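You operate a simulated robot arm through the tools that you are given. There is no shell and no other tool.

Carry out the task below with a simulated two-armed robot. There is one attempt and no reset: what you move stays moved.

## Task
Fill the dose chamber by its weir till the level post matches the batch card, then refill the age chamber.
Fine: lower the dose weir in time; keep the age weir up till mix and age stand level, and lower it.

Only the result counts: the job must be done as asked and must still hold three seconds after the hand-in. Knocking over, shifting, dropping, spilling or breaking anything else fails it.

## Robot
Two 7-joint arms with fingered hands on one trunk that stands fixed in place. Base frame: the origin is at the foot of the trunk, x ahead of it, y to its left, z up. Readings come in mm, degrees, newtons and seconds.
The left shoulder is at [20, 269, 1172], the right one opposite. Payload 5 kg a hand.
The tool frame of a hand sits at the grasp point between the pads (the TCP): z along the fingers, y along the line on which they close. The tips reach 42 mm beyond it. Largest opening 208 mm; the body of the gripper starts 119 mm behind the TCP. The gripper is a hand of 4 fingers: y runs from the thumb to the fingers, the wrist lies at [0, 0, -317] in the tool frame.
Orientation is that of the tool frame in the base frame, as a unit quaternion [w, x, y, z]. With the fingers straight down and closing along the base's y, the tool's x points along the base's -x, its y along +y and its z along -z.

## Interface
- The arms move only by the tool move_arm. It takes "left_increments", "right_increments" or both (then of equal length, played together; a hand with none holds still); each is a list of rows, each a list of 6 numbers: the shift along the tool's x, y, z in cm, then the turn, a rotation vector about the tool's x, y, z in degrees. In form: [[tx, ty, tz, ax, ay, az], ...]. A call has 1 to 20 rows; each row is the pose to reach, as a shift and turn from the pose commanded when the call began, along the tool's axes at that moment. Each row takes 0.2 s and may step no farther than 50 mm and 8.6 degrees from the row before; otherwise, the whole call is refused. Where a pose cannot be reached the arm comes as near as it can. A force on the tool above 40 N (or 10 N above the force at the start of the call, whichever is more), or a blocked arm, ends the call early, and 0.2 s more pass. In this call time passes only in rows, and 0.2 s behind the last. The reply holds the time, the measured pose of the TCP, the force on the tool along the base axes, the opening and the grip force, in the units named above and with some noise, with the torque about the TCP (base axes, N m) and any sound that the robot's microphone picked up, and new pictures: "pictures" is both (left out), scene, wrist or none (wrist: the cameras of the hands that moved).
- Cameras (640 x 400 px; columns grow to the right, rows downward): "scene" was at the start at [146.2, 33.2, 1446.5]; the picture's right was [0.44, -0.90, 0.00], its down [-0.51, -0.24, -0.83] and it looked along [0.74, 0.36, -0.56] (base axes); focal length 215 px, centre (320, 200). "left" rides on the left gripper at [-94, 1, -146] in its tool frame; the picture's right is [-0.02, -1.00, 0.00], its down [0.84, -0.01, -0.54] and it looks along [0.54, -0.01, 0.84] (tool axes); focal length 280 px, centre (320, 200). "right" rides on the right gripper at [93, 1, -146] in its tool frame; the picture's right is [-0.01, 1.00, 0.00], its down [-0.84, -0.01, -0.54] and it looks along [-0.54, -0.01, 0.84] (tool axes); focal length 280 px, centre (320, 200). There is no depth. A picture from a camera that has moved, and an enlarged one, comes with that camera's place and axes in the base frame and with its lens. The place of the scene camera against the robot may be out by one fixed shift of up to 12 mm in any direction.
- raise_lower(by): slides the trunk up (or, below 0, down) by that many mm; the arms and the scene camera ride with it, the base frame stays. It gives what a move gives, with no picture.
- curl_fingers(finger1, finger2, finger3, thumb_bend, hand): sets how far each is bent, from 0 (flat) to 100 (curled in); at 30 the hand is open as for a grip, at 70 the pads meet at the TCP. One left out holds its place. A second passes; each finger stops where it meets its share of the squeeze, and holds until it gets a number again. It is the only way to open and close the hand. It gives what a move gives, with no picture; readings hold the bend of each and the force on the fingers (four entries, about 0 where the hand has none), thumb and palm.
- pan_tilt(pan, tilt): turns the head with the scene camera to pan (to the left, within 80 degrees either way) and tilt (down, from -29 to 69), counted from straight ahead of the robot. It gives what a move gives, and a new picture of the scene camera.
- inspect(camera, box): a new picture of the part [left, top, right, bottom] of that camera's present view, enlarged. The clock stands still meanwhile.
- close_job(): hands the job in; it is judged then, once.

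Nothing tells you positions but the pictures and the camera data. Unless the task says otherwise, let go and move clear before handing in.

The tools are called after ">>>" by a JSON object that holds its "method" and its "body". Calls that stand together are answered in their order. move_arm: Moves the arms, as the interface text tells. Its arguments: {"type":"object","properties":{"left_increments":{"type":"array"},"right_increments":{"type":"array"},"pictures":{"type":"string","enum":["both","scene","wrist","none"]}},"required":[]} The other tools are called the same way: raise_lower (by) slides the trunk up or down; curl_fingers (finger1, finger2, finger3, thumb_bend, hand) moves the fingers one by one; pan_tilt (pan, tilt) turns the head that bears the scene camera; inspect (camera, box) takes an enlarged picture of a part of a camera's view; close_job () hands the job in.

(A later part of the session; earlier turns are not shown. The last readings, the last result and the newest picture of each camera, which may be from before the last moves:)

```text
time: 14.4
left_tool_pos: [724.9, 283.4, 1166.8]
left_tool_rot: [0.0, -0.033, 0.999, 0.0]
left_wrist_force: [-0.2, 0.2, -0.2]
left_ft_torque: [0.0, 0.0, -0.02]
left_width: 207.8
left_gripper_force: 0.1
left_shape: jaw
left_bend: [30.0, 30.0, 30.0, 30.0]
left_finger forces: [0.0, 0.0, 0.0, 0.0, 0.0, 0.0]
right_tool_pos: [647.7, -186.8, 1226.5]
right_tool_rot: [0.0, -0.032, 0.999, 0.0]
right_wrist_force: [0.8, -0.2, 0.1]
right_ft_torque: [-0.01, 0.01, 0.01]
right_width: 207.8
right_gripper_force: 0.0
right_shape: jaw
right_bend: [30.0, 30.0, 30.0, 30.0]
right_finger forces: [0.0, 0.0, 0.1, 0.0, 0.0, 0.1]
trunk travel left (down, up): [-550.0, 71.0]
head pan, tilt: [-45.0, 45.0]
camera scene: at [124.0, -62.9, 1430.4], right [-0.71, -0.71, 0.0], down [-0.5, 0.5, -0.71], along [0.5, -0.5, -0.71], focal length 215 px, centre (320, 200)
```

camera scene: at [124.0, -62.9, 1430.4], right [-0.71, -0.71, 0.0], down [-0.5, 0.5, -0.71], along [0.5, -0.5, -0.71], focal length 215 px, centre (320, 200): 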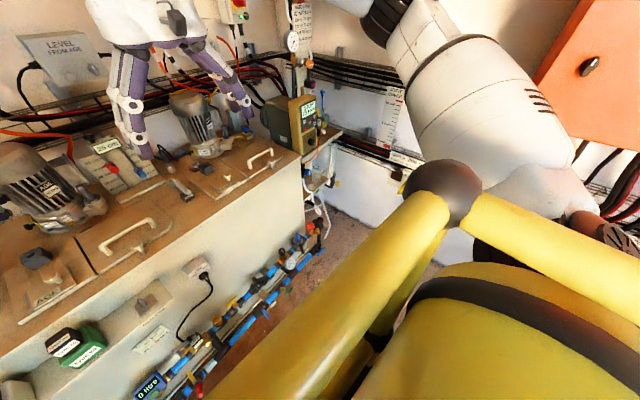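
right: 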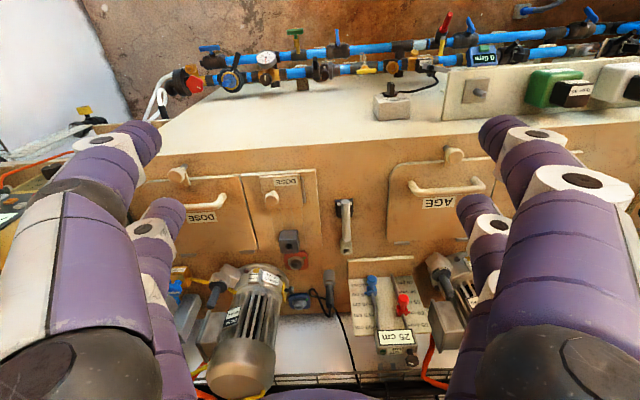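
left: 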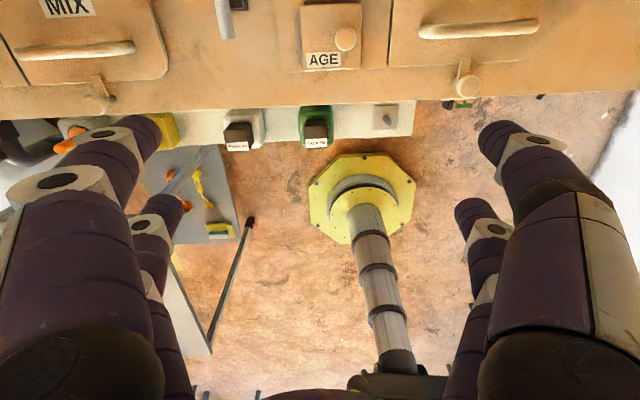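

No batch card yet. I'll check the upper walls and the far-left room, then move the arms to see behind them.

>>> {"method": "pan_tilt", "body": {"pan": 80, "tilt": 10}}

>>> {"method": "inspect", "body": {"camera": "scene", "box": [0, 100, 200, 300]}}

>>> {"method": "inspect", "body": {"camera": "scene", "box": [290, 120, 420, 230]}}

>>> {"method": "inspect", "body": {"camera": "scene", "box": [410, 160, 640, 340]}}

>>> {"method": "inspect", "body": {"camera": "scene", "box": [170, 110, 310, 250]}}

>>> {"method": "pan_tilt", "body": {"pan": 30, "tilt": -5}}

>>> {"method": "pan_tilt", "body": {"pan": -40, "tilt": 5}}

```text
time: 16.5
left_tool_pos: [725.4, 284.3, 1165.9]
left_tool_rot: [0.0, -0.033, 0.999, 0.0]
left_wrist_force: [0.3, 0.2, 0.3]
left_ft_torque: [0.01, 0.02, 0.0]
left_width: 207.8
left_gripper_force: 0.0
left_shape: jaw
left_bend: [30.0, 30.0, 30.0, 30.0]
left_finger forces: [0.1, 0.0, 0.0, 0.0, 0.0, 0.1]
right_tool_pos: [647.8, -186.1, 1226.4]
right_tool_rot: [0.0, -0.033, 0.999, 0.0]
right_wrist_force: [-0.1, -0.7, -0.1]
right_ft_torque: [-0.02, -0.04, 0.0]
right_width: 207.9
right_gripper_force: 0.1
right_shape: jaw
right_bend: [30.0, 30.0, 30.0, 30.0]
right_finger forces: [0.0, 0.0, 0.0, 0.0, 0.0, 0.1]
trunk travel left (down, up): [-550.0, 71.0]
head pan, tilt: [80.0, 10.0]
camera scene: at [82.7, 86.3, 1485.3], right [0.98, -0.17, 0.0], down [-0.03, -0.17, -0.98], along [0.17, 0.97, -0.17], focal length 215 px, centre (320, 200)
```

scene: 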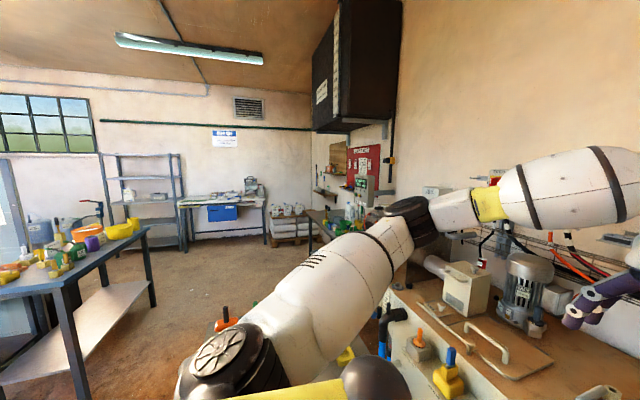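

```text
2.00 times, centred on (100, 200) of scene
camera zoom: at [82.7, 86.3, 1485.3], right [0.98, -0.17, 0.0], down [-0.03, -0.17, -0.98], along [0.17, 0.97, -0.17], focal length 430 px, centre (760, 200)
```

zoom: 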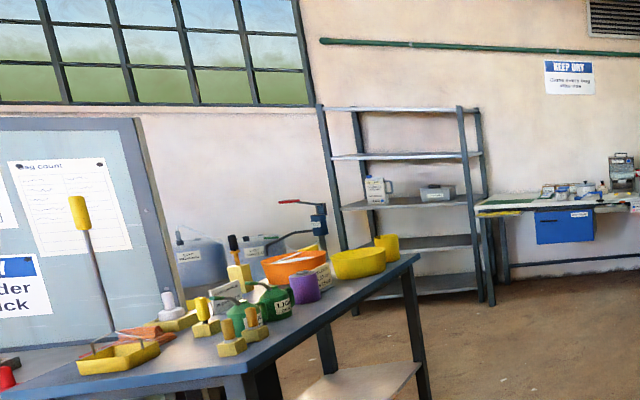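

```text
3.64 times, centred on (355, 175) of scene
camera zoom: at [82.7, 86.3, 1485.3], right [0.98, -0.17, 0.0], down [-0.03, -0.17, -0.98], along [0.17, 0.97, -0.17], focal length 782 px, centre (193, 291)
```

zoom: 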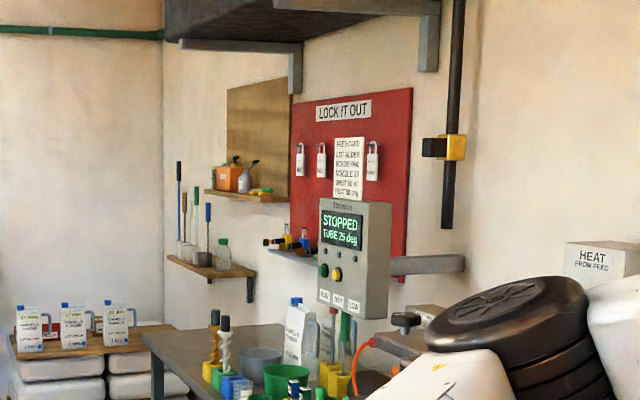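

```text
2.22 times, centred on (525, 250) of scene
camera zoom: at [82.7, 86.3, 1485.3], right [0.98, -0.17, 0.0], down [-0.03, -0.17, -0.98], along [0.17, 0.97, -0.17], focal length 478 px, centre (-136, 89)
```

zoom: 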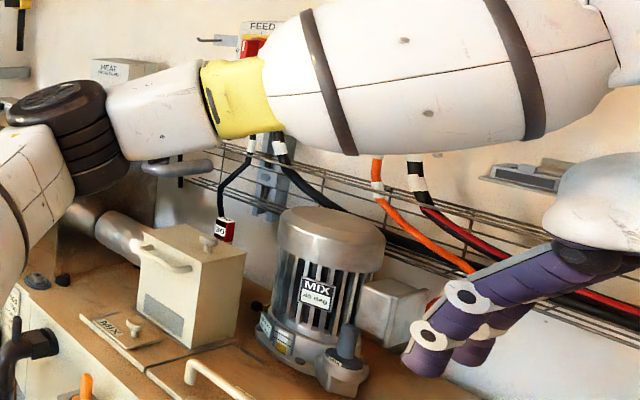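

```text
2.86 times, centred on (240, 180) of scene
camera zoom: at [82.7, 86.3, 1485.3], right [0.98, -0.17, 0.0], down [-0.03, -0.17, -0.98], along [0.17, 0.97, -0.17], focal length 614 px, centre (549, 257)
```

zoom: 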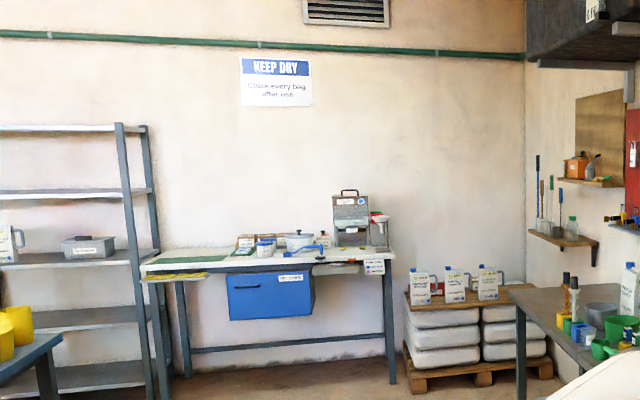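

```text
time: 17.6
left_tool_pos: [724.3, 284.4, 1165.4]
left_tool_rot: [0.0, -0.033, 0.999, 0.0]
left_wrist_force: [0.9, 0.0, -0.1]
left_ft_torque: [-0.02, -0.01, 0.0]
left_width: 207.8
left_gripper_force: 0.1
left_shape: jaw
left_bend: [30.0, 30.0, 30.0, 30.0]
left_finger forces: [0.0, 0.0, 0.1, 0.1, 0.0, 0.0]
right_tool_pos: [649.0, -186.6, 1225.1]
right_tool_rot: [0.0, -0.033, 0.999, 0.0]
right_wrist_force: [0.1, -0.4, -0.4]
right_ft_torque: [0.0, 0.04, -0.02]
right_width: 207.6
right_gripper_force: 0.0
right_shape: jaw
right_bend: [30.0, 30.0, 30.0, 30.0]
right_finger forces: [0.0, 0.0, 0.0, 0.1, 0.1, 0.1]
trunk travel left (down, up): [-550.0, 71.0]
head pan, tilt: [30.0, -5.0]
camera scene: at [142.3, 38.5, 1509.1], right [0.5, -0.87, 0.0], down [0.08, 0.04, -1.0], along [0.86, 0.5, 0.09], focal length 215 px, centre (320, 200)
```

scene: 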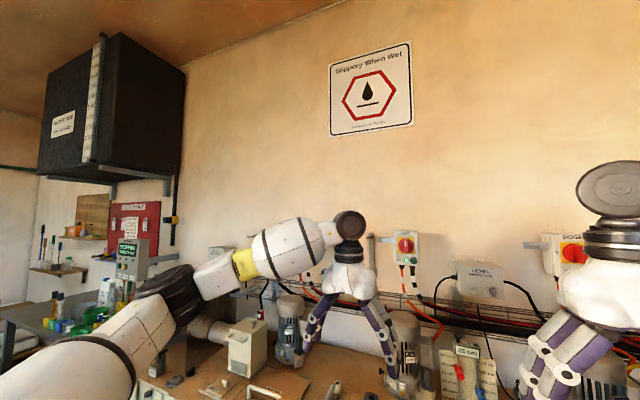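

```text
time: 19.1
left_tool_pos: [725.3, 284.4, 1166.7]
left_tool_rot: [-0.001, -0.033, 0.999, 0.0]
left_wrist_force: [0.3, -0.6, -1.0]
left_ft_torque: [0.04, 0.01, -0.01]
left_width: 207.8
left_gripper_force: 0.1
left_shape: jaw
left_bend: [30.0, 30.0, 30.0, 30.0]
left_finger forces: [0.1, 0.0, 0.0, 0.1, 0.0, 0.0]
right_tool_pos: [650.1, -187.7, 1225.2]
right_tool_rot: [0.0, -0.033, 0.999, -0.001]
right_wrist_force: [0.2, -0.1, 0.8]
right_ft_torque: [-0.02, 0.01, 0.0]
right_width: 207.7
right_gripper_force: 0.0
right_shape: jaw
right_bend: [30.0, 30.0, 30.0, 30.0]
right_finger forces: [0.0, 0.0, 0.1, 0.0, 0.1, 0.0]
trunk travel left (down, up): [-550.0, 71.0]
head pan, tilt: [-40.0, 5.0]
camera scene: at [136.9, -64.3, 1493.4], right [-0.64, -0.77, 0.0], down [-0.07, 0.06, -1.0], along [0.76, -0.64, -0.09], focal length 215 px, centre (320, 200)
```

scene: 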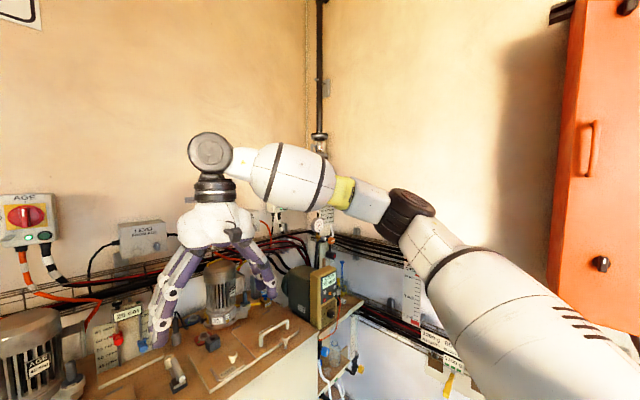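

The boxes read "LEVEL FROM AGE" and "HEAT FROM FEED", so the 25 cm gauge with the red and blue sliders is the level post. I'll look closely at both weir levers and check behind the arms for the batch card.

>>> {"method": "pan_tilt", "body": {"pan": 5, "tilt": 45}}

>>> {"method": "inspect", "body": {"camera": "scene", "box": [205, 120, 265, 160]}}

>>> {"method": "inspect", "body": {"camera": "scene", "box": [340, 110, 420, 160]}}

>>> {"method": "inspect", "body": {"camera": "right", "box": [310, 180, 380, 270]}}

>>> {"method": "inspect", "body": {"camera": "left", "box": [190, 0, 280, 60]}}

>>> {"method": "inspect", "body": {"camera": "right", "box": [340, 250, 440, 380]}}

```text
time: 20.2
left_tool_pos: [726.3, 285.1, 1165.1]
left_tool_rot: [0.0, -0.033, 0.999, 0.0]
left_wrist_force: [0.1, -0.2, 0.4]
left_ft_torque: [0.0, -0.02, 0.0]
left_width: 207.9
left_gripper_force: 0.0
left_shape: jaw
left_bend: [30.0, 30.0, 30.0, 30.0]
left_finger forces: [0.1, 0.1, 0.0, 0.1, 0.0, 0.1]
right_tool_pos: [649.1, -187.9, 1224.2]
right_tool_rot: [0.0, -0.033, 0.999, 0.001]
right_wrist_force: [-0.3, -0.4, 0.9]
right_ft_torque: [-0.01, -0.02, 0.03]
right_width: 208.0
right_gripper_force: 0.1
right_shape: jaw
right_bend: [30.0, 30.0, 30.0, 30.0]
right_finger forces: [0.0, 0.1, 0.0, 0.1, 0.0, 0.0]
trunk travel left (down, up): [-550.0, 71.0]
head pan, tilt: [5.0, 45.0]
camera scene: at [147.5, 1.7, 1430.4], right [0.09, -1.0, 0.0], down [-0.7, -0.06, -0.71], along [0.7, 0.06, -0.71], focal length 215 px, centre (320, 200)
```

scene: 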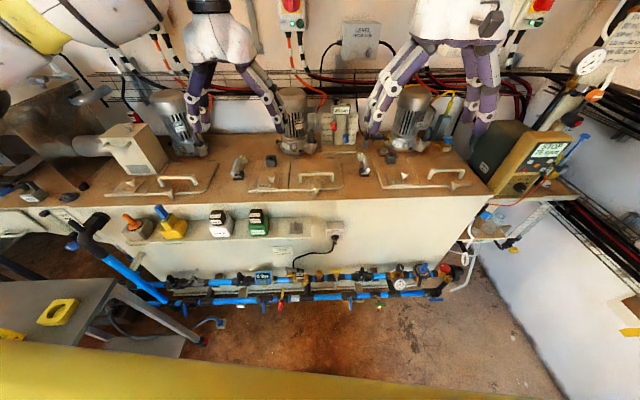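

```text
10.00 times, centred on (235, 140) of scene
camera zoom: at [147.5, 1.7, 1430.4], right [0.09, -1.0, 0.0], down [-0.7, -0.06, -0.71], along [0.7, 0.06, -0.71], focal length 2150 px, centre (1170, 800)
```

zoom: 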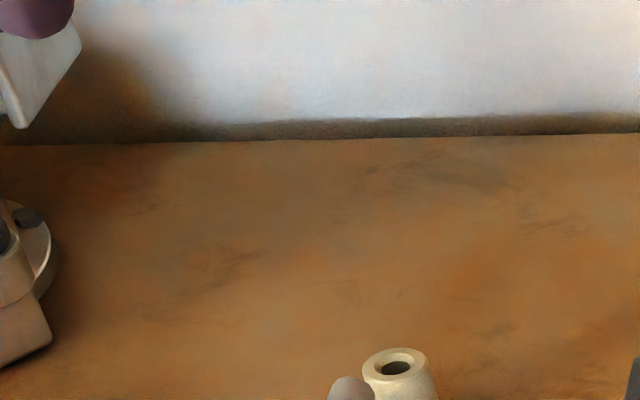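

```text
8.00 times, centred on (380, 135) of scene
camera zoom: at [147.5, 1.7, 1430.4], right [0.09, -1.0, 0.0], down [-0.7, -0.06, -0.71], along [0.7, 0.06, -0.71], focal length 1720 px, centre (-160, 720)
```

zoom: 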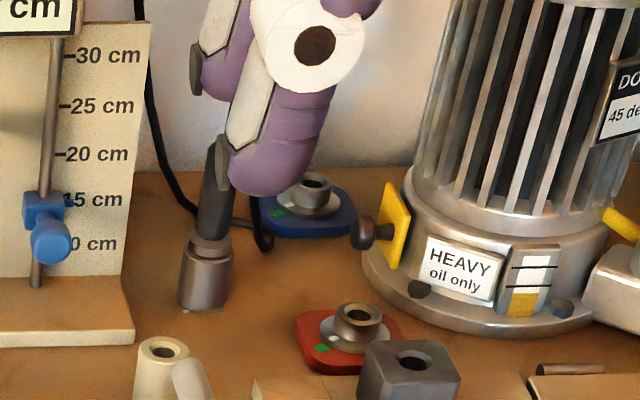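

```text
4.44 times, centred on (345, 225) of right
camera zoom: at [556.0, -192.1, 1371.6], right [-0.05, 1.0, 0.0], down [0.84, 0.04, 0.54], along [0.54, 0.03, -0.84], focal length 1246 px, centre (209, 89)
```

zoom: 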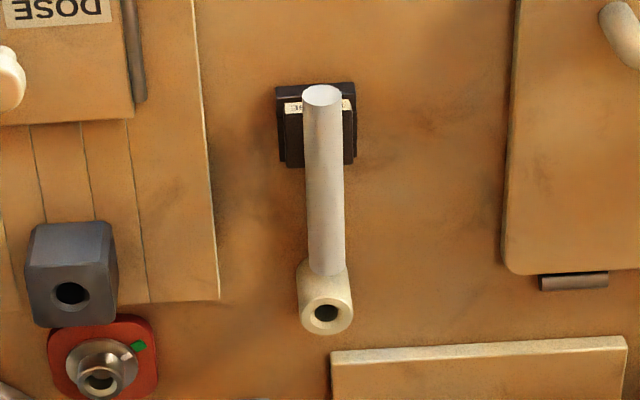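

```text
6.67 times, centred on (235, 30) of left
camera zoom: at [818.1, 291.8, 1312.6], right [0.08, -1.0, 0.0], down [-0.84, -0.07, 0.54], along [-0.54, -0.04, -0.84], focal length 1869 px, centre (887, 1333)
```

zoom: 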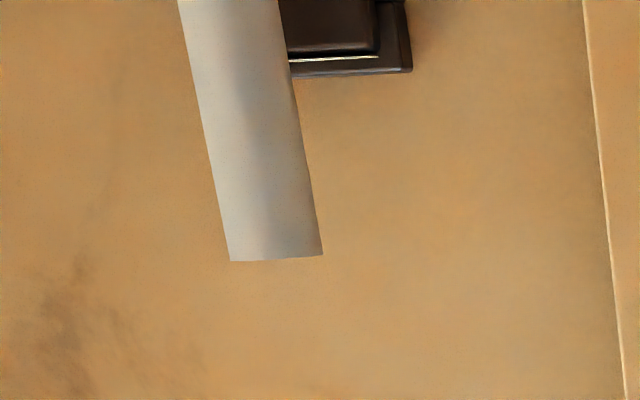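

```text
3.08 times, centred on (390, 315) of right
camera zoom: at [556.0, -192.1, 1371.6], right [-0.05, 1.0, 0.0], down [0.84, 0.04, 0.54], along [0.54, 0.03, -0.84], focal length 863 px, centre (105, -154)
```

zoom: 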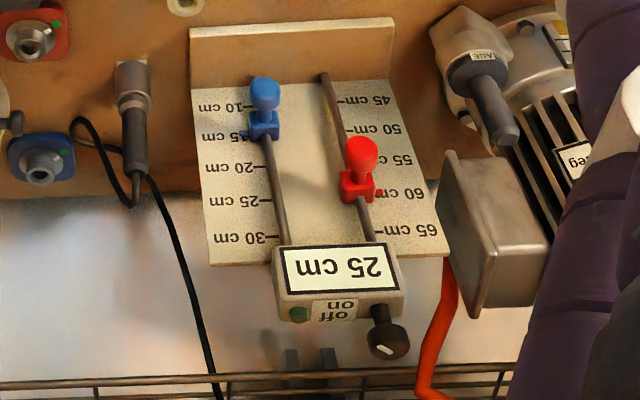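

The levers look like a grey bar hinged at a rear post, with a black "TO …" base under the front end. I'll enlarge them further.

>>> {"method": "inspect", "body": {"camera": "scene", "box": [215, 145, 265, 185]}}

>>> {"method": "inspect", "body": {"camera": "scene", "box": [345, 145, 395, 185]}}

>>> {"method": "inspect", "body": {"camera": "scene", "box": [255, 150, 345, 200]}}

>>> {"method": "inspect", "body": {"camera": "scene", "box": [310, 95, 370, 150]}}

>>> {"method": "inspect", "body": {"camera": "scene", "box": [60, 120, 200, 200]}}

>>> {"method": "inspect", "body": {"camera": "scene", "box": [540, 0, 640, 120]}}

```text
10.00 times, centred on (240, 165) of scene
camera zoom: at [147.5, 1.7, 1430.4], right [0.09, -1.0, 0.0], down [-0.7, -0.06, -0.71], along [0.7, 0.06, -0.71], focal length 2150 px, centre (1120, 550)
```

zoom: 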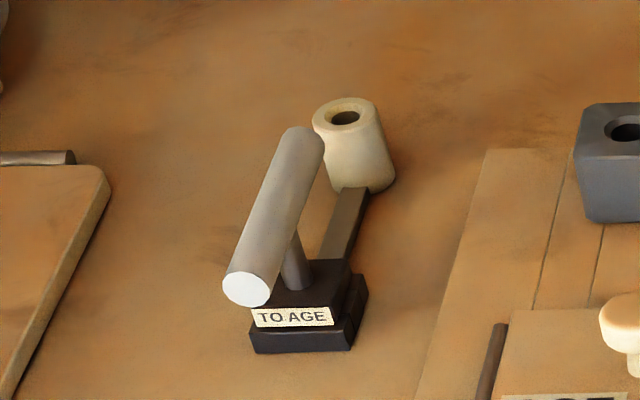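

```text
10.00 times, centred on (370, 165) of scene
camera zoom: at [147.5, 1.7, 1430.4], right [0.09, -1.0, 0.0], down [-0.7, -0.06, -0.71], along [0.7, 0.06, -0.71], focal length 2150 px, centre (-180, 550)
```

zoom: 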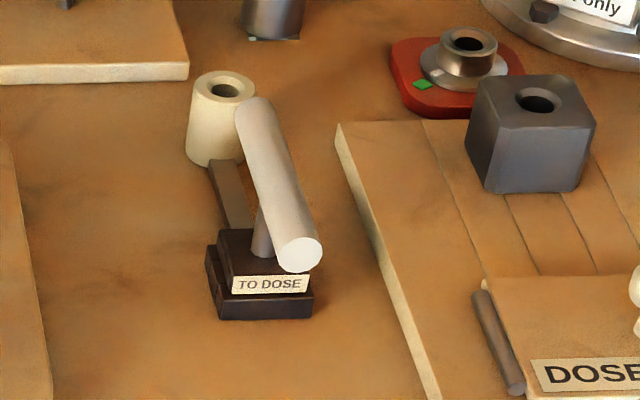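

```text
7.11 times, centred on (300, 175) of scene
camera zoom: at [147.5, 1.7, 1430.4], right [0.09, -1.0, 0.0], down [-0.7, -0.06, -0.71], along [0.7, 0.06, -0.71], focal length 1529 px, centre (462, 378)
```

zoom: 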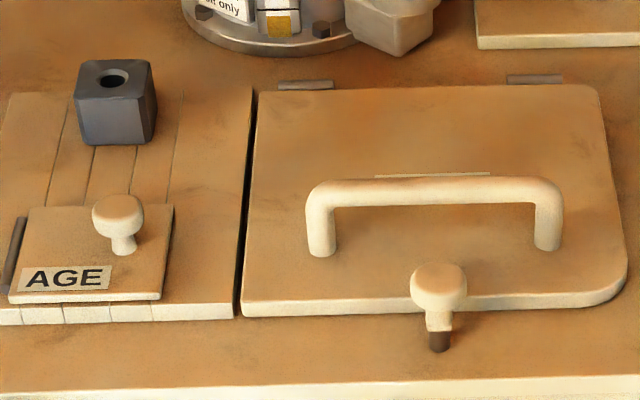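

```text
7.27 times, centred on (340, 122) of scene
camera zoom: at [147.5, 1.7, 1430.4], right [0.09, -1.0, 0.0], down [-0.7, -0.06, -0.71], along [0.7, 0.06, -0.71], focal length 1564 px, centre (174, 764)
```

zoom: 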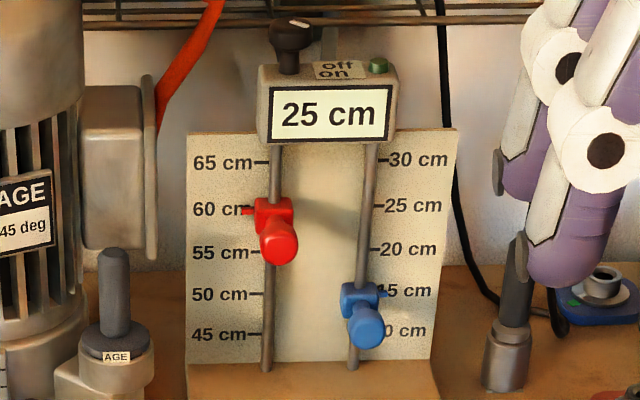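

```text
4.57 times, centred on (130, 160) of scene
camera zoom: at [147.5, 1.7, 1430.4], right [0.09, -1.0, 0.0], down [-0.7, -0.06, -0.71], along [0.7, 0.06, -0.71], focal length 983 px, centre (1189, 383)
```

zoom: 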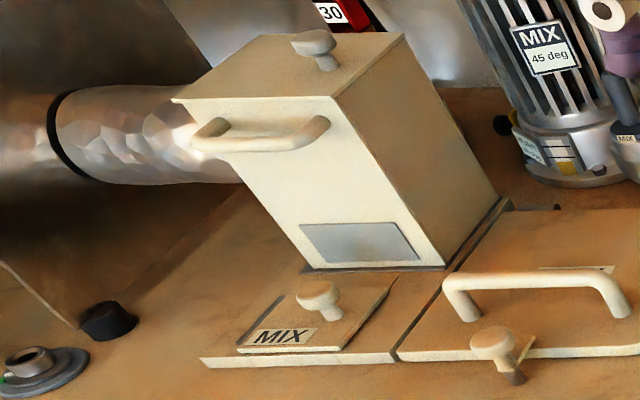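

```text
3.33 times, centred on (590, 60) of scene
camera zoom: at [147.5, 1.7, 1430.4], right [0.09, -1.0, 0.0], down [-0.7, -0.06, -0.71], along [0.7, 0.06, -0.71], focal length 717 px, centre (-580, 667)
```

zoom: 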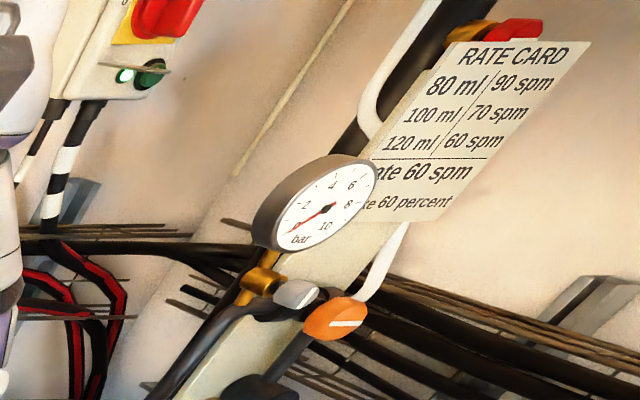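

The weirs are clear now: each is a T-handle, a vertical stem with a horizontal bar, on a black base marked "TO AGE" or "TO DOSE". The level post shows 25 cm. I'll lower both hands in free air ahead of the tank so the arms stop hiding the walls.

>>> {"method": "move_arm", "body": {"left_increments": [[2, 0, 3, 0, 0, 0], [4, 0, 6, 0, 0, 0], [6, 0, 9, 0, 0, 0], [8, 0, 12, 0, 0, 0]], "right_increments": [[2, 0, 4, 0, 0, 0], [4, 0, 8, 0, 0, 0], [6, 0, 12, 0, 0, 0], [8, 0, 16, 0, 0, 0]], "pictures": "both"}}

>>> {"method": "pan_tilt", "body": {"pan": -60, "tilt": 15}}

>>> {"method": "pan_tilt", "body": {"pan": 50, "tilt": 20}}

```text
time: 21.2
left_tool_pos: [647.8, 280.1, 1043.6]
left_tool_rot: [0.0, -0.034, 0.999, -0.001]
left_wrist_force: [1.0, -0.5, 0.4]
left_ft_torque: [-0.07, 0.09, -0.01]
left_width: 208.1
left_gripper_force: 0.1
left_shape: jaw
left_bend: [30.0, 30.0, 30.0, 30.0]
left_finger forces: [0.0, 0.0, 0.0, 0.1, 0.0, 0.1]
right_tool_pos: [568.1, -191.5, 1066.7]
right_tool_rot: [0.001, -0.033, 0.999, 0.0]
right_wrist_force: [-0.1, -0.6, 0.5]
right_ft_torque: [-0.04, 0.06, 0.01]
right_width: 208.0
right_gripper_force: 0.0
right_shape: jaw
right_bend: [30.0, 30.0, 30.0, 30.0]
right_finger forces: [0.0, 0.0, 0.1, 0.1, 0.0, 0.0]
trunk travel left (down, up): [-550.0, 71.0]
head pan, tilt: [5.0, 45.0]
camera scene: at [148.0, 2.0, 1430.3], right [0.09, -1.0, 0.0], down [-0.7, -0.06, -0.71], along [0.7, 0.06, -0.71], focal length 215 px, centre (320, 200)
camera right: at [477.2, -196.6, 1212.3], right [-0.05, 1.0, 0.0], down [0.84, 0.04, 0.54], along [0.54, 0.03, -0.84], focal length 280 px, centre (320, 200)
camera left: at [739.3, 288.1, 1190.0], right [0.08, -1.0, 0.0], down [-0.84, -0.07, 0.54], along [-0.54, -0.05, -0.84], focal length 280 px, centre (320, 200)
```

scene: 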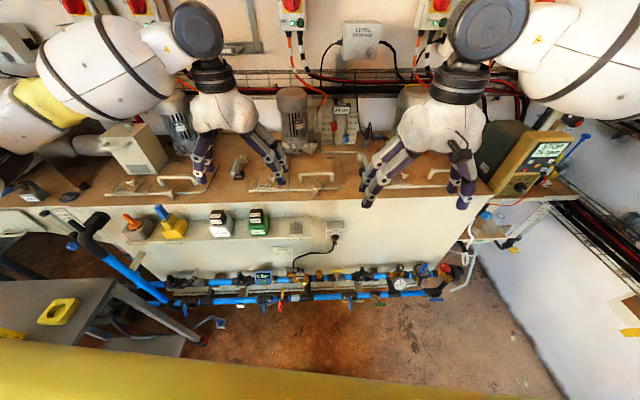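
right: 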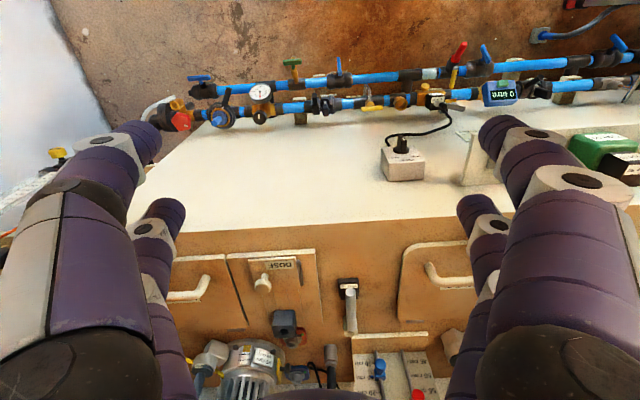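
left: 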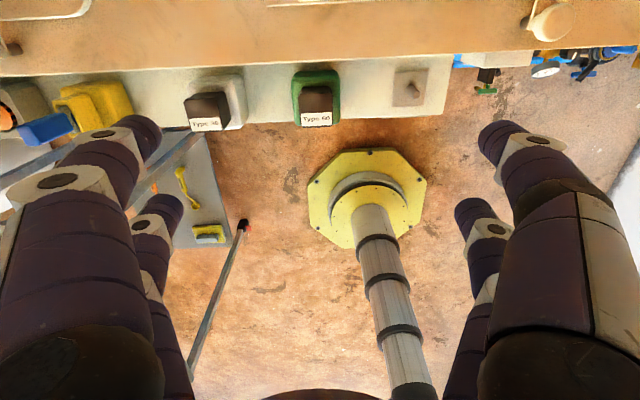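

```text
time: 22.5
left_tool_pos: [646.0, 280.2, 1044.4]
left_tool_rot: [0.0, -0.034, 0.999, 0.0]
left_wrist_force: [0.4, 0.0, 0.3]
left_ft_torque: [0.01, 0.01, 0.01]
left_width: 207.8
left_gripper_force: 0.1
left_shape: jaw
left_bend: [30.0, 30.0, 30.0, 30.0]
left_finger forces: [0.0, 0.0, 0.1, 0.1, 0.1, 0.1]
right_tool_pos: [569.5, -192.7, 1066.5]
right_tool_rot: [0.0, -0.033, 0.999, 0.0]
right_wrist_force: [0.1, 0.6, -0.1]
right_ft_torque: [0.01, 0.02, -0.01]
right_width: 207.9
right_gripper_force: 0.0
right_shape: jaw
right_bend: [30.0, 30.0, 30.0, 30.0]
right_finger forces: [0.0, 0.0, 0.0, 0.1, 0.1, 0.0]
trunk travel left (down, up): [-550.0, 71.0]
head pan, tilt: [-60.0, 15.0]
camera scene: at [113.2, -86.2, 1477.2], right [-0.87, -0.5, 0.0], down [-0.13, 0.22, -0.97], along [0.48, -0.84, -0.26], focal length 215 px, centre (320, 200)
```

scene: 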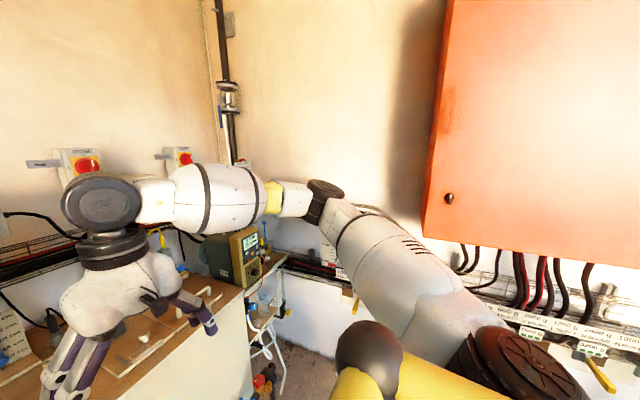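

```text
time: 24.4
left_tool_pos: [647.0, 279.2, 1044.2]
left_tool_rot: [0.0, -0.033, 0.999, 0.0]
left_wrist_force: [0.5, 0.7, 1.1]
left_ft_torque: [0.0, 0.01, -0.01]
left_width: 208.0
left_gripper_force: 0.1
left_shape: jaw
left_bend: [30.0, 30.0, 30.0, 30.0]
left_finger forces: [0.1, 0.1, 0.1, 0.0, 0.0, 0.0]
right_tool_pos: [568.5, -192.2, 1065.9]
right_tool_rot: [0.0, -0.033, 0.999, 0.0]
right_wrist_force: [0.0, 0.4, 0.1]
right_ft_torque: [0.01, 0.02, 0.0]
right_width: 208.2
right_gripper_force: 0.2
right_shape: jaw
right_bend: [30.0, 30.0, 30.0, 30.0]
right_finger forces: [0.0, 0.0, 0.0, 0.0, 0.1, 0.1]
trunk travel left (down, up): [-550.0, 71.0]
head pan, tilt: [50.0, 20.0]
camera scene: at [126.4, 66.0, 1469.1], right [0.77, -0.64, 0.0], down [-0.22, -0.26, -0.94], along [0.6, 0.72, -0.34], focal length 215 px, centre (320, 200)
```

scene: 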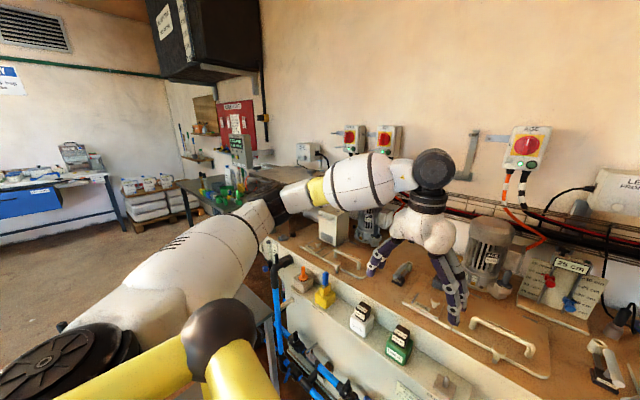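

Now more of the back-left wall is visible, so I'll enlarge around the FEED/MIX switches and the surfaces behind.

>>> {"method": "inspect", "body": {"camera": "scene", "box": [280, 110, 420, 200]}}

>>> {"method": "inspect", "body": {"camera": "scene", "box": [170, 90, 290, 220]}}

>>> {"method": "inspect", "body": {"camera": "scene", "box": [480, 110, 640, 310]}}

>>> {"method": "pan_tilt", "body": {"pan": -25, "tilt": 20}}

>>> {"method": "inspect", "body": {"camera": "scene", "box": [60, 60, 320, 240]}}

>>> {"method": "inspect", "body": {"camera": "scene", "box": [320, 60, 640, 300]}}

```text
4.44 times, centred on (350, 155) of scene
camera zoom: at [126.4, 66.0, 1469.1], right [0.77, -0.64, 0.0], down [-0.22, -0.26, -0.94], along [0.6, 0.72, -0.34], focal length 956 px, centre (187, 400)
```

zoom: 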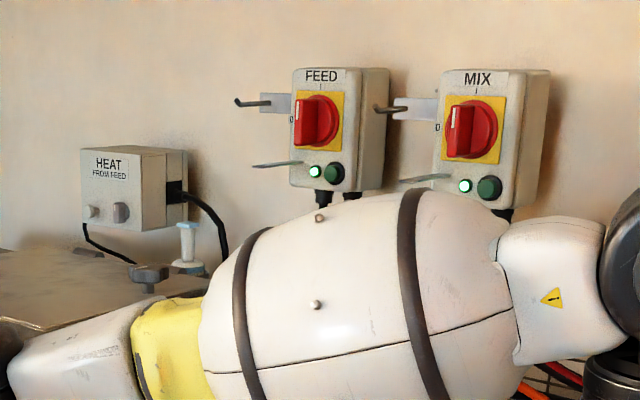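

```text
3.08 times, centred on (230, 155) of scene
camera zoom: at [126.4, 66.0, 1469.1], right [0.77, -0.64, 0.0], down [-0.22, -0.26, -0.94], along [0.6, 0.72, -0.34], focal length 662 px, centre (597, 338)
```

zoom: 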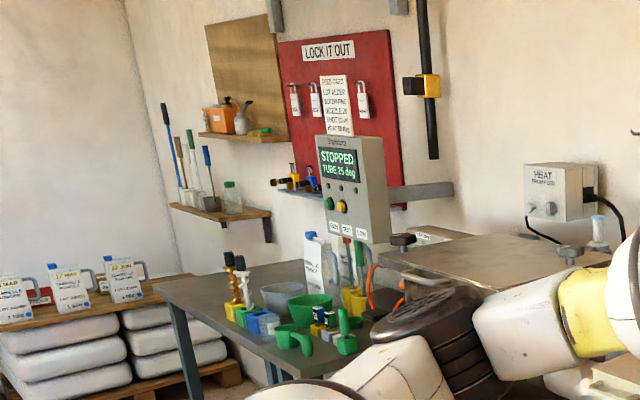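

```text
2.00 times, centred on (560, 210) of scene
camera zoom: at [126.4, 66.0, 1469.1], right [0.77, -0.64, 0.0], down [-0.22, -0.26, -0.94], along [0.6, 0.72, -0.34], focal length 430 px, centre (-160, 180)
```

zoom: 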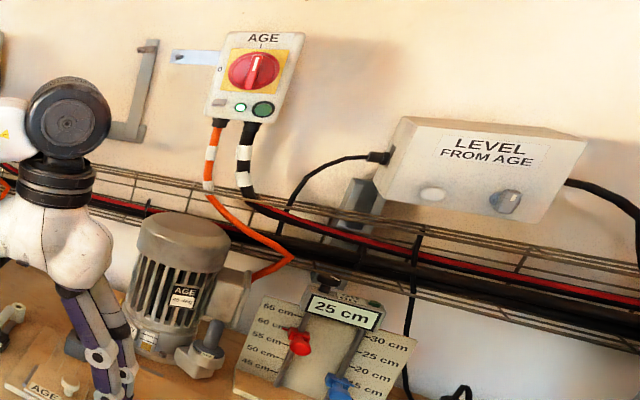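

```text
time: 25.9
left_tool_pos: [647.6, 280.1, 1045.6]
left_tool_rot: [0.0, -0.034, 0.999, 0.0]
left_wrist_force: [0.0, -0.1, 0.6]
left_ft_torque: [0.02, 0.03, 0.01]
left_width: 207.8
left_gripper_force: 0.1
left_shape: jaw
left_bend: [30.0, 30.0, 30.0, 30.0]
left_finger forces: [0.1, 0.0, 0.0, 0.1, 0.1, 0.0]
right_tool_pos: [569.5, -190.9, 1065.9]
right_tool_rot: [0.0, -0.033, 0.999, 0.0]
right_wrist_force: [0.4, 0.2, -0.3]
right_ft_torque: [0.02, -0.08, 0.03]
right_width: 207.9
right_gripper_force: 0.0
right_shape: jaw
right_bend: [30.0, 30.0, 30.0, 30.0]
right_finger forces: [0.1, 0.0, 0.1, 0.0, 0.0, 0.1]
trunk travel left (down, up): [-550.0, 71.0]
head pan, tilt: [-25.0, 20.0]
camera scene: at [151.0, -44.6, 1469.1], right [-0.42, -0.91, 0.0], down [-0.31, 0.14, -0.94], along [0.85, -0.4, -0.34], focal length 215 px, centre (320, 200)
```

scene: 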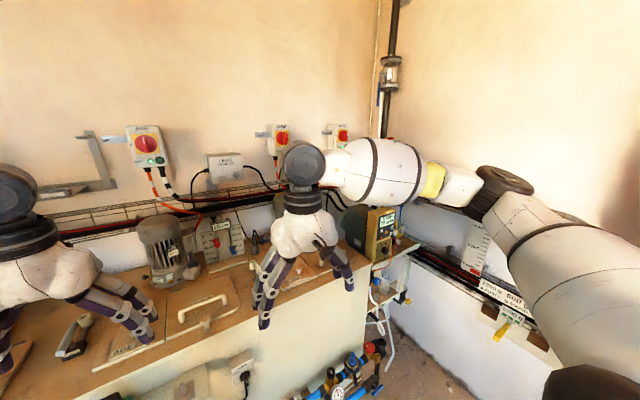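

```text
2.22 times, centred on (190, 150) of scene
camera zoom: at [151.0, -44.6, 1469.1], right [-0.42, -0.91, 0.0], down [-0.31, 0.14, -0.94], along [0.85, -0.4, -0.34], focal length 478 px, centre (609, 311)
```

zoom: 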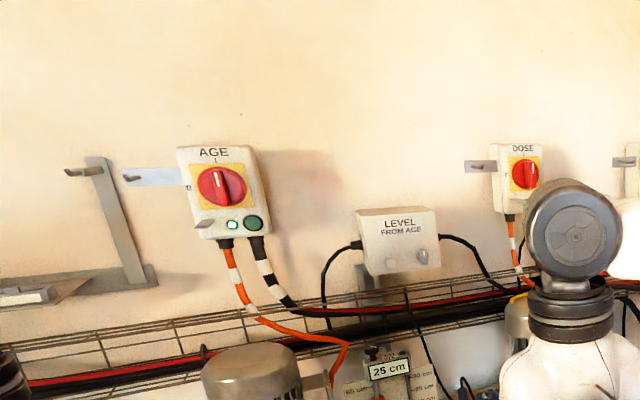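

```text
1.67 times, centred on (480, 180) of scene
camera zoom: at [151.0, -44.6, 1469.1], right [-0.42, -0.91, 0.0], down [-0.31, 0.14, -0.94], along [0.85, -0.4, -0.34], focal length 358 px, centre (53, 233)
```

zoom: 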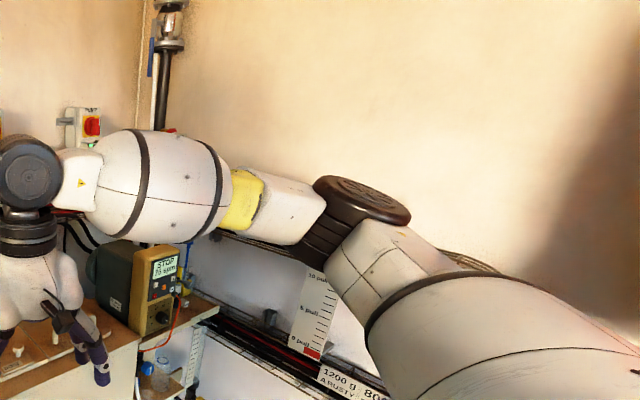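

An L-shaped bracket on the back wall left of the AGE switch seems to hold a shelf or plate, partly hidden by the left hand. I'll look there.

>>> {"method": "pan_tilt", "body": {"pan": 15, "tilt": 20}}

>>> {"method": "inspect", "body": {"camera": "scene", "box": [140, 120, 320, 240]}}

>>> {"method": "inspect", "body": {"camera": "scene", "box": [0, 120, 200, 260]}}

```text
time: 26.9
left_tool_pos: [646.3, 279.8, 1043.1]
left_tool_rot: [0.0, -0.033, 0.999, 0.0]
left_wrist_force: [0.2, 0.5, 0.1]
left_ft_torque: [-0.02, 0.0, 0.01]
left_width: 207.8
left_gripper_force: 0.1
left_shape: jaw
left_bend: [30.0, 30.0, 30.0, 30.0]
left_finger forces: [0.0, 0.0, 0.1, 0.0, 0.1, 0.0]
right_tool_pos: [569.2, -192.0, 1067.1]
right_tool_rot: [0.0, -0.034, 0.999, 0.0]
right_wrist_force: [-0.3, -0.4, -0.9]
right_ft_torque: [-0.01, 0.03, 0.0]
right_width: 208.1
right_gripper_force: 0.0
right_shape: jaw
right_bend: [30.0, 30.0, 30.0, 30.0]
right_finger forces: [0.0, 0.1, 0.0, 0.1, 0.0, 0.0]
trunk travel left (down, up): [-550.0, 71.0]
head pan, tilt: [15.0, 20.0]
camera scene: at [156.5, 18.7, 1469.1], right [0.26, -0.97, 0.0], down [-0.33, -0.09, -0.94], along [0.91, 0.24, -0.34], focal length 215 px, centre (320, 200)
```

scene: 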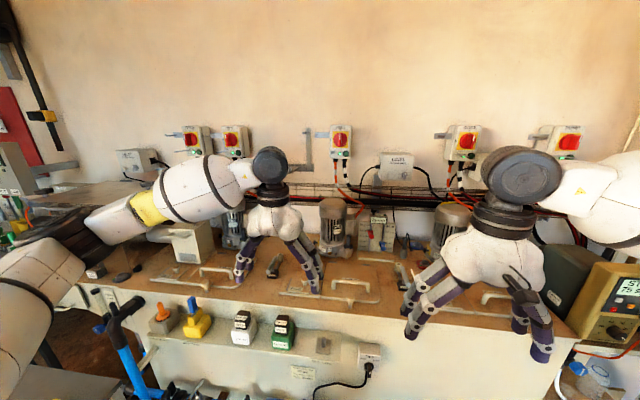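

```text
3.33 times, centred on (230, 180) of scene
camera zoom: at [156.5, 18.7, 1469.1], right [0.26, -0.97, 0.0], down [-0.33, -0.09, -0.94], along [0.91, 0.24, -0.34], focal length 717 px, centre (620, 267)
```

zoom: 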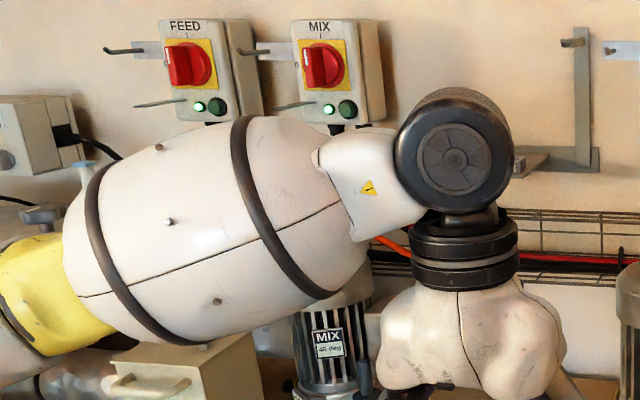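

```text
2.86 times, centred on (100, 190) of scene
camera zoom: at [156.5, 18.7, 1469.1], right [0.26, -0.97, 0.0], down [-0.33, -0.09, -0.94], along [0.91, 0.24, -0.34], focal length 614 px, centre (949, 229)
```

zoom: 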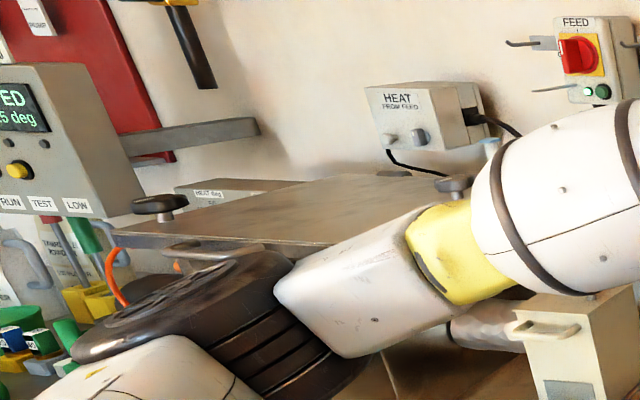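

A shelf or plate sits behind the left wrist, so I'll slide the left hand aside to see it.

>>> {"method": "move_arm", "body": {"left_increments": [[0, 4.5, 0, 0, 0, 0], [0, 9, 0, 0, 0, 0], [0, 13.5, 0, 0, 0, 0], [0, 18, 0, 0, 0, 0], [0, 22, 0, 0, 0, 0]], "pictures": "both"}}

>>> {"method": "inspect", "body": {"camera": "scene", "box": [180, 110, 340, 220]}}

```text
time: 28.1
left_tool_pos: [628.0, 502.1, 1046.8]
left_tool_rot: [0.0, -0.033, 0.999, -0.002]
left_wrist_force: [0.3, 0.5, -0.4]
left_ft_torque: [-0.09, -0.03, 0.01]
left_width: 208.0
left_gripper_force: 0.0
left_shape: jaw
left_bend: [30.0, 30.0, 30.0, 30.0]
left_finger forces: [0.1, 0.1, 0.0, 0.0, 0.0, 0.0]
right_tool_pos: [568.4, -189.8, 1065.9]
right_tool_rot: [0.001, -0.034, 0.999, 0.0]
right_wrist_force: [0.3, 0.5, -0.1]
right_ft_torque: [-0.13, -0.07, 0.0]
right_width: 207.8
right_gripper_force: 0.0
right_shape: jaw
right_bend: [30.0, 30.0, 30.0, 30.0]
right_finger forces: [0.0, 0.0, 0.1, 0.0, 0.0, 0.0]
trunk travel left (down, up): [-550.0, 71.0]
head pan, tilt: [15.0, 20.0]
camera scene: at [156.2, 19.8, 1469.1], right [0.26, -0.97, 0.0], down [-0.33, -0.09, -0.94], along [0.91, 0.24, -0.34], focal length 215 px, centre (320, 200)
camera left: at [721.4, 509.2, 1192.1], right [0.08, -1.0, 0.0], down [-0.84, -0.07, 0.54], along [-0.54, -0.04, -0.84], focal length 280 px, centre (320, 200)
```

scene: 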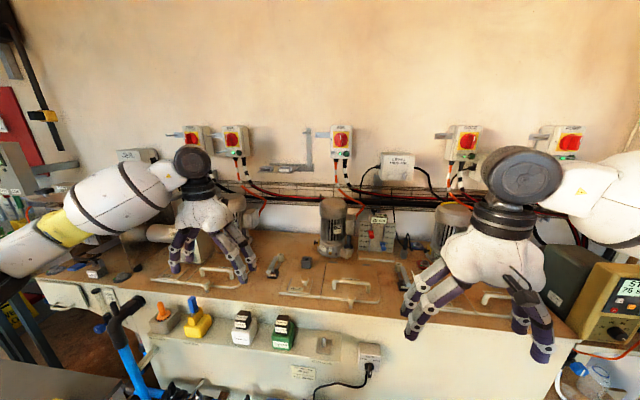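
left: 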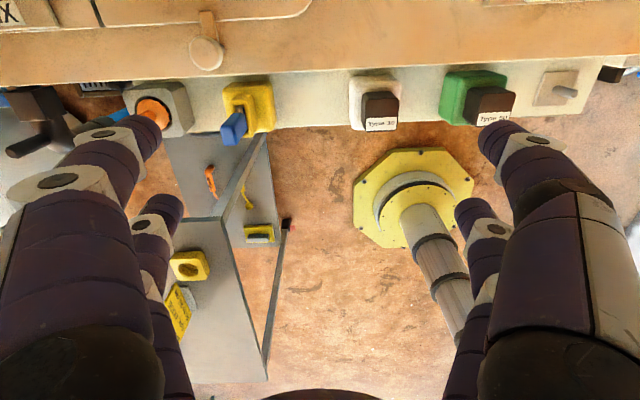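

```text
3.64 times, centred on (260, 165) of scene
camera zoom: at [156.2, 19.8, 1469.1], right [0.26, -0.97, 0.0], down [-0.33, -0.09, -0.94], along [0.91, 0.24, -0.34], focal length 782 px, centre (538, 327)
```

zoom: 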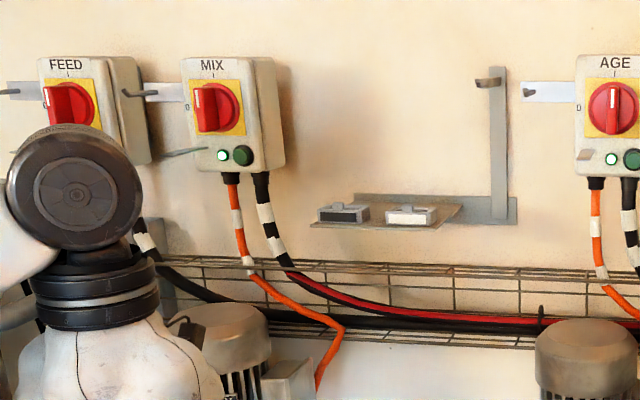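

The left camera now shows a yellow card with writing on the grey table beside me. I'll enlarge it.

>>> {"method": "inspect", "body": {"camera": "left", "box": [150, 240, 230, 350]}}

>>> {"method": "inspect", "body": {"camera": "left", "box": [180, 130, 320, 260]}}

>>> {"method": "pan_tilt", "body": {"pan": 70, "tilt": 69}}

>>> {"method": "pan_tilt", "body": {"pan": 35, "tilt": 60}}

```text
3.64 times, centred on (190, 295) of left
camera zoom: at [721.4, 509.2, 1192.1], right [0.08, -1.0, 0.0], down [-0.84, -0.07, 0.54], along [-0.54, -0.04, -0.84], focal length 1020 px, centre (793, -146)
```

zoom: 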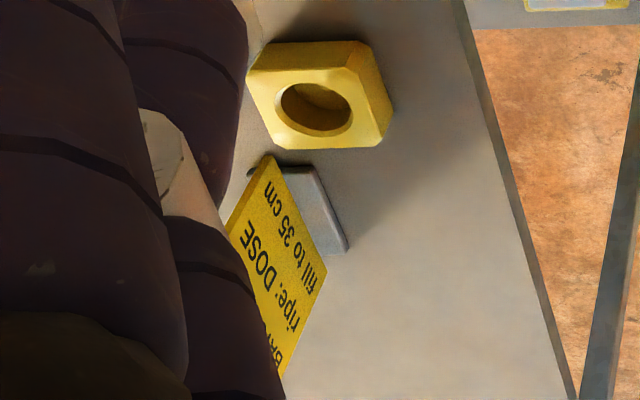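

```text
3.08 times, centred on (250, 195) of left
camera zoom: at [721.4, 509.2, 1192.1], right [0.08, -1.0, 0.0], down [-0.84, -0.07, 0.54], along [-0.54, -0.04, -0.84], focal length 863 px, centre (535, 215)
```

zoom: 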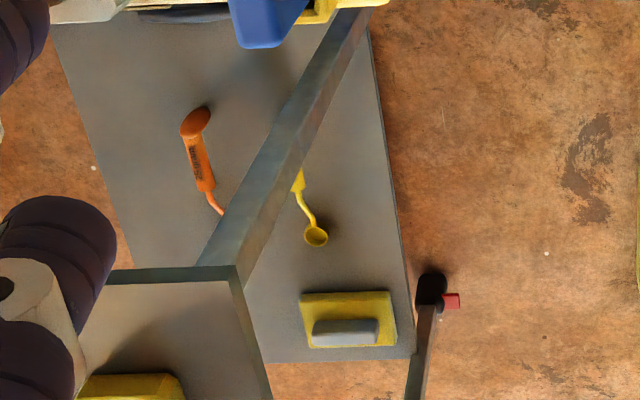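

```text
time: 29.4
left_tool_pos: [627.9, 499.9, 1045.8]
left_tool_rot: [0.0, -0.032, 0.999, 0.001]
left_wrist_force: [0.1, -1.0, -0.4]
left_ft_torque: [-0.03, 0.01, -0.02]
left_width: 207.7
left_gripper_force: 0.1
left_shape: jaw
left_bend: [30.0, 30.0, 30.0, 30.0]
left_finger forces: [0.0, 0.0, 0.1, 0.1, 0.0, 0.0]
right_tool_pos: [568.6, -191.6, 1067.1]
right_tool_rot: [0.0, -0.033, 0.999, 0.0]
right_wrist_force: [0.3, -1.1, -0.5]
right_ft_torque: [-0.01, -0.02, -0.02]
right_width: 208.0
right_gripper_force: 0.0
right_shape: jaw
right_bend: [30.0, 30.0, 30.0, 30.0]
right_finger forces: [0.1, 0.0, 0.0, 0.0, 0.0, 0.0]
trunk travel left (down, up): [-550.0, 71.0]
head pan, tilt: [70.0, 68.8]
camera scene: at [85.8, 47.2, 1401.6], right [0.94, -0.34, 0.0], down [-0.32, -0.88, -0.36], along [0.12, 0.34, -0.93], focal length 215 px, centre (320, 200)
```

scene: 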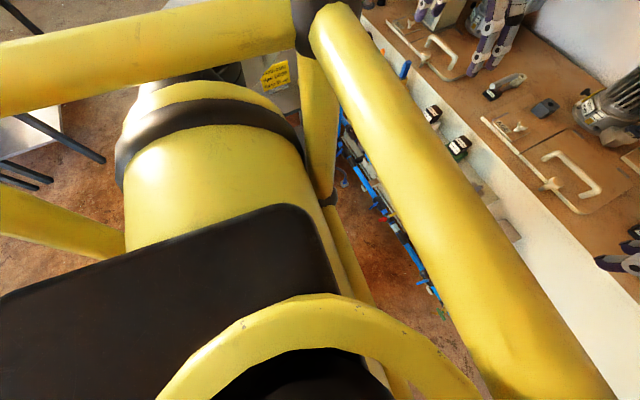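

```text
time: 30.4
left_tool_pos: [628.7, 498.8, 1045.6]
left_tool_rot: [0.0, -0.033, 0.999, 0.001]
left_wrist_force: [0.1, 0.5, 0.0]
left_ft_torque: [0.02, 0.0, -0.02]
left_width: 207.9
left_gripper_force: 0.0
left_shape: jaw
left_bend: [30.0, 30.0, 30.0, 30.0]
left_finger forces: [0.1, 0.0, 0.0, 0.1, 0.1, 0.0]
right_tool_pos: [568.8, -192.1, 1065.4]
right_tool_rot: [0.0, -0.033, 0.999, 0.0]
right_wrist_force: [0.0, 0.4, -0.1]
right_ft_torque: [-0.01, -0.01, 0.02]
right_width: 207.8
right_gripper_force: 0.1
right_shape: jaw
right_bend: [30.0, 30.0, 30.0, 30.0]
right_finger forces: [0.0, 0.0, 0.1, 0.0, 0.1, 0.0]
trunk travel left (down, up): [-550.0, 71.0]
head pan, tilt: [35.0, 60.0]
camera scene: at [121.1, 33.0, 1410.9], right [0.57, -0.82, 0.0], down [-0.71, -0.5, -0.5], along [0.41, 0.29, -0.87], focal length 215 px, centre (320, 200)
```

scene: 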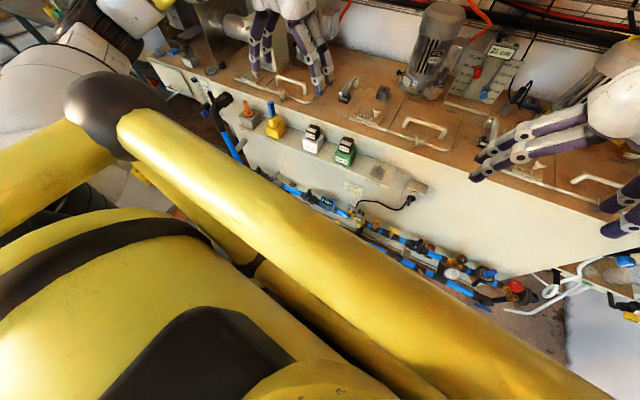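

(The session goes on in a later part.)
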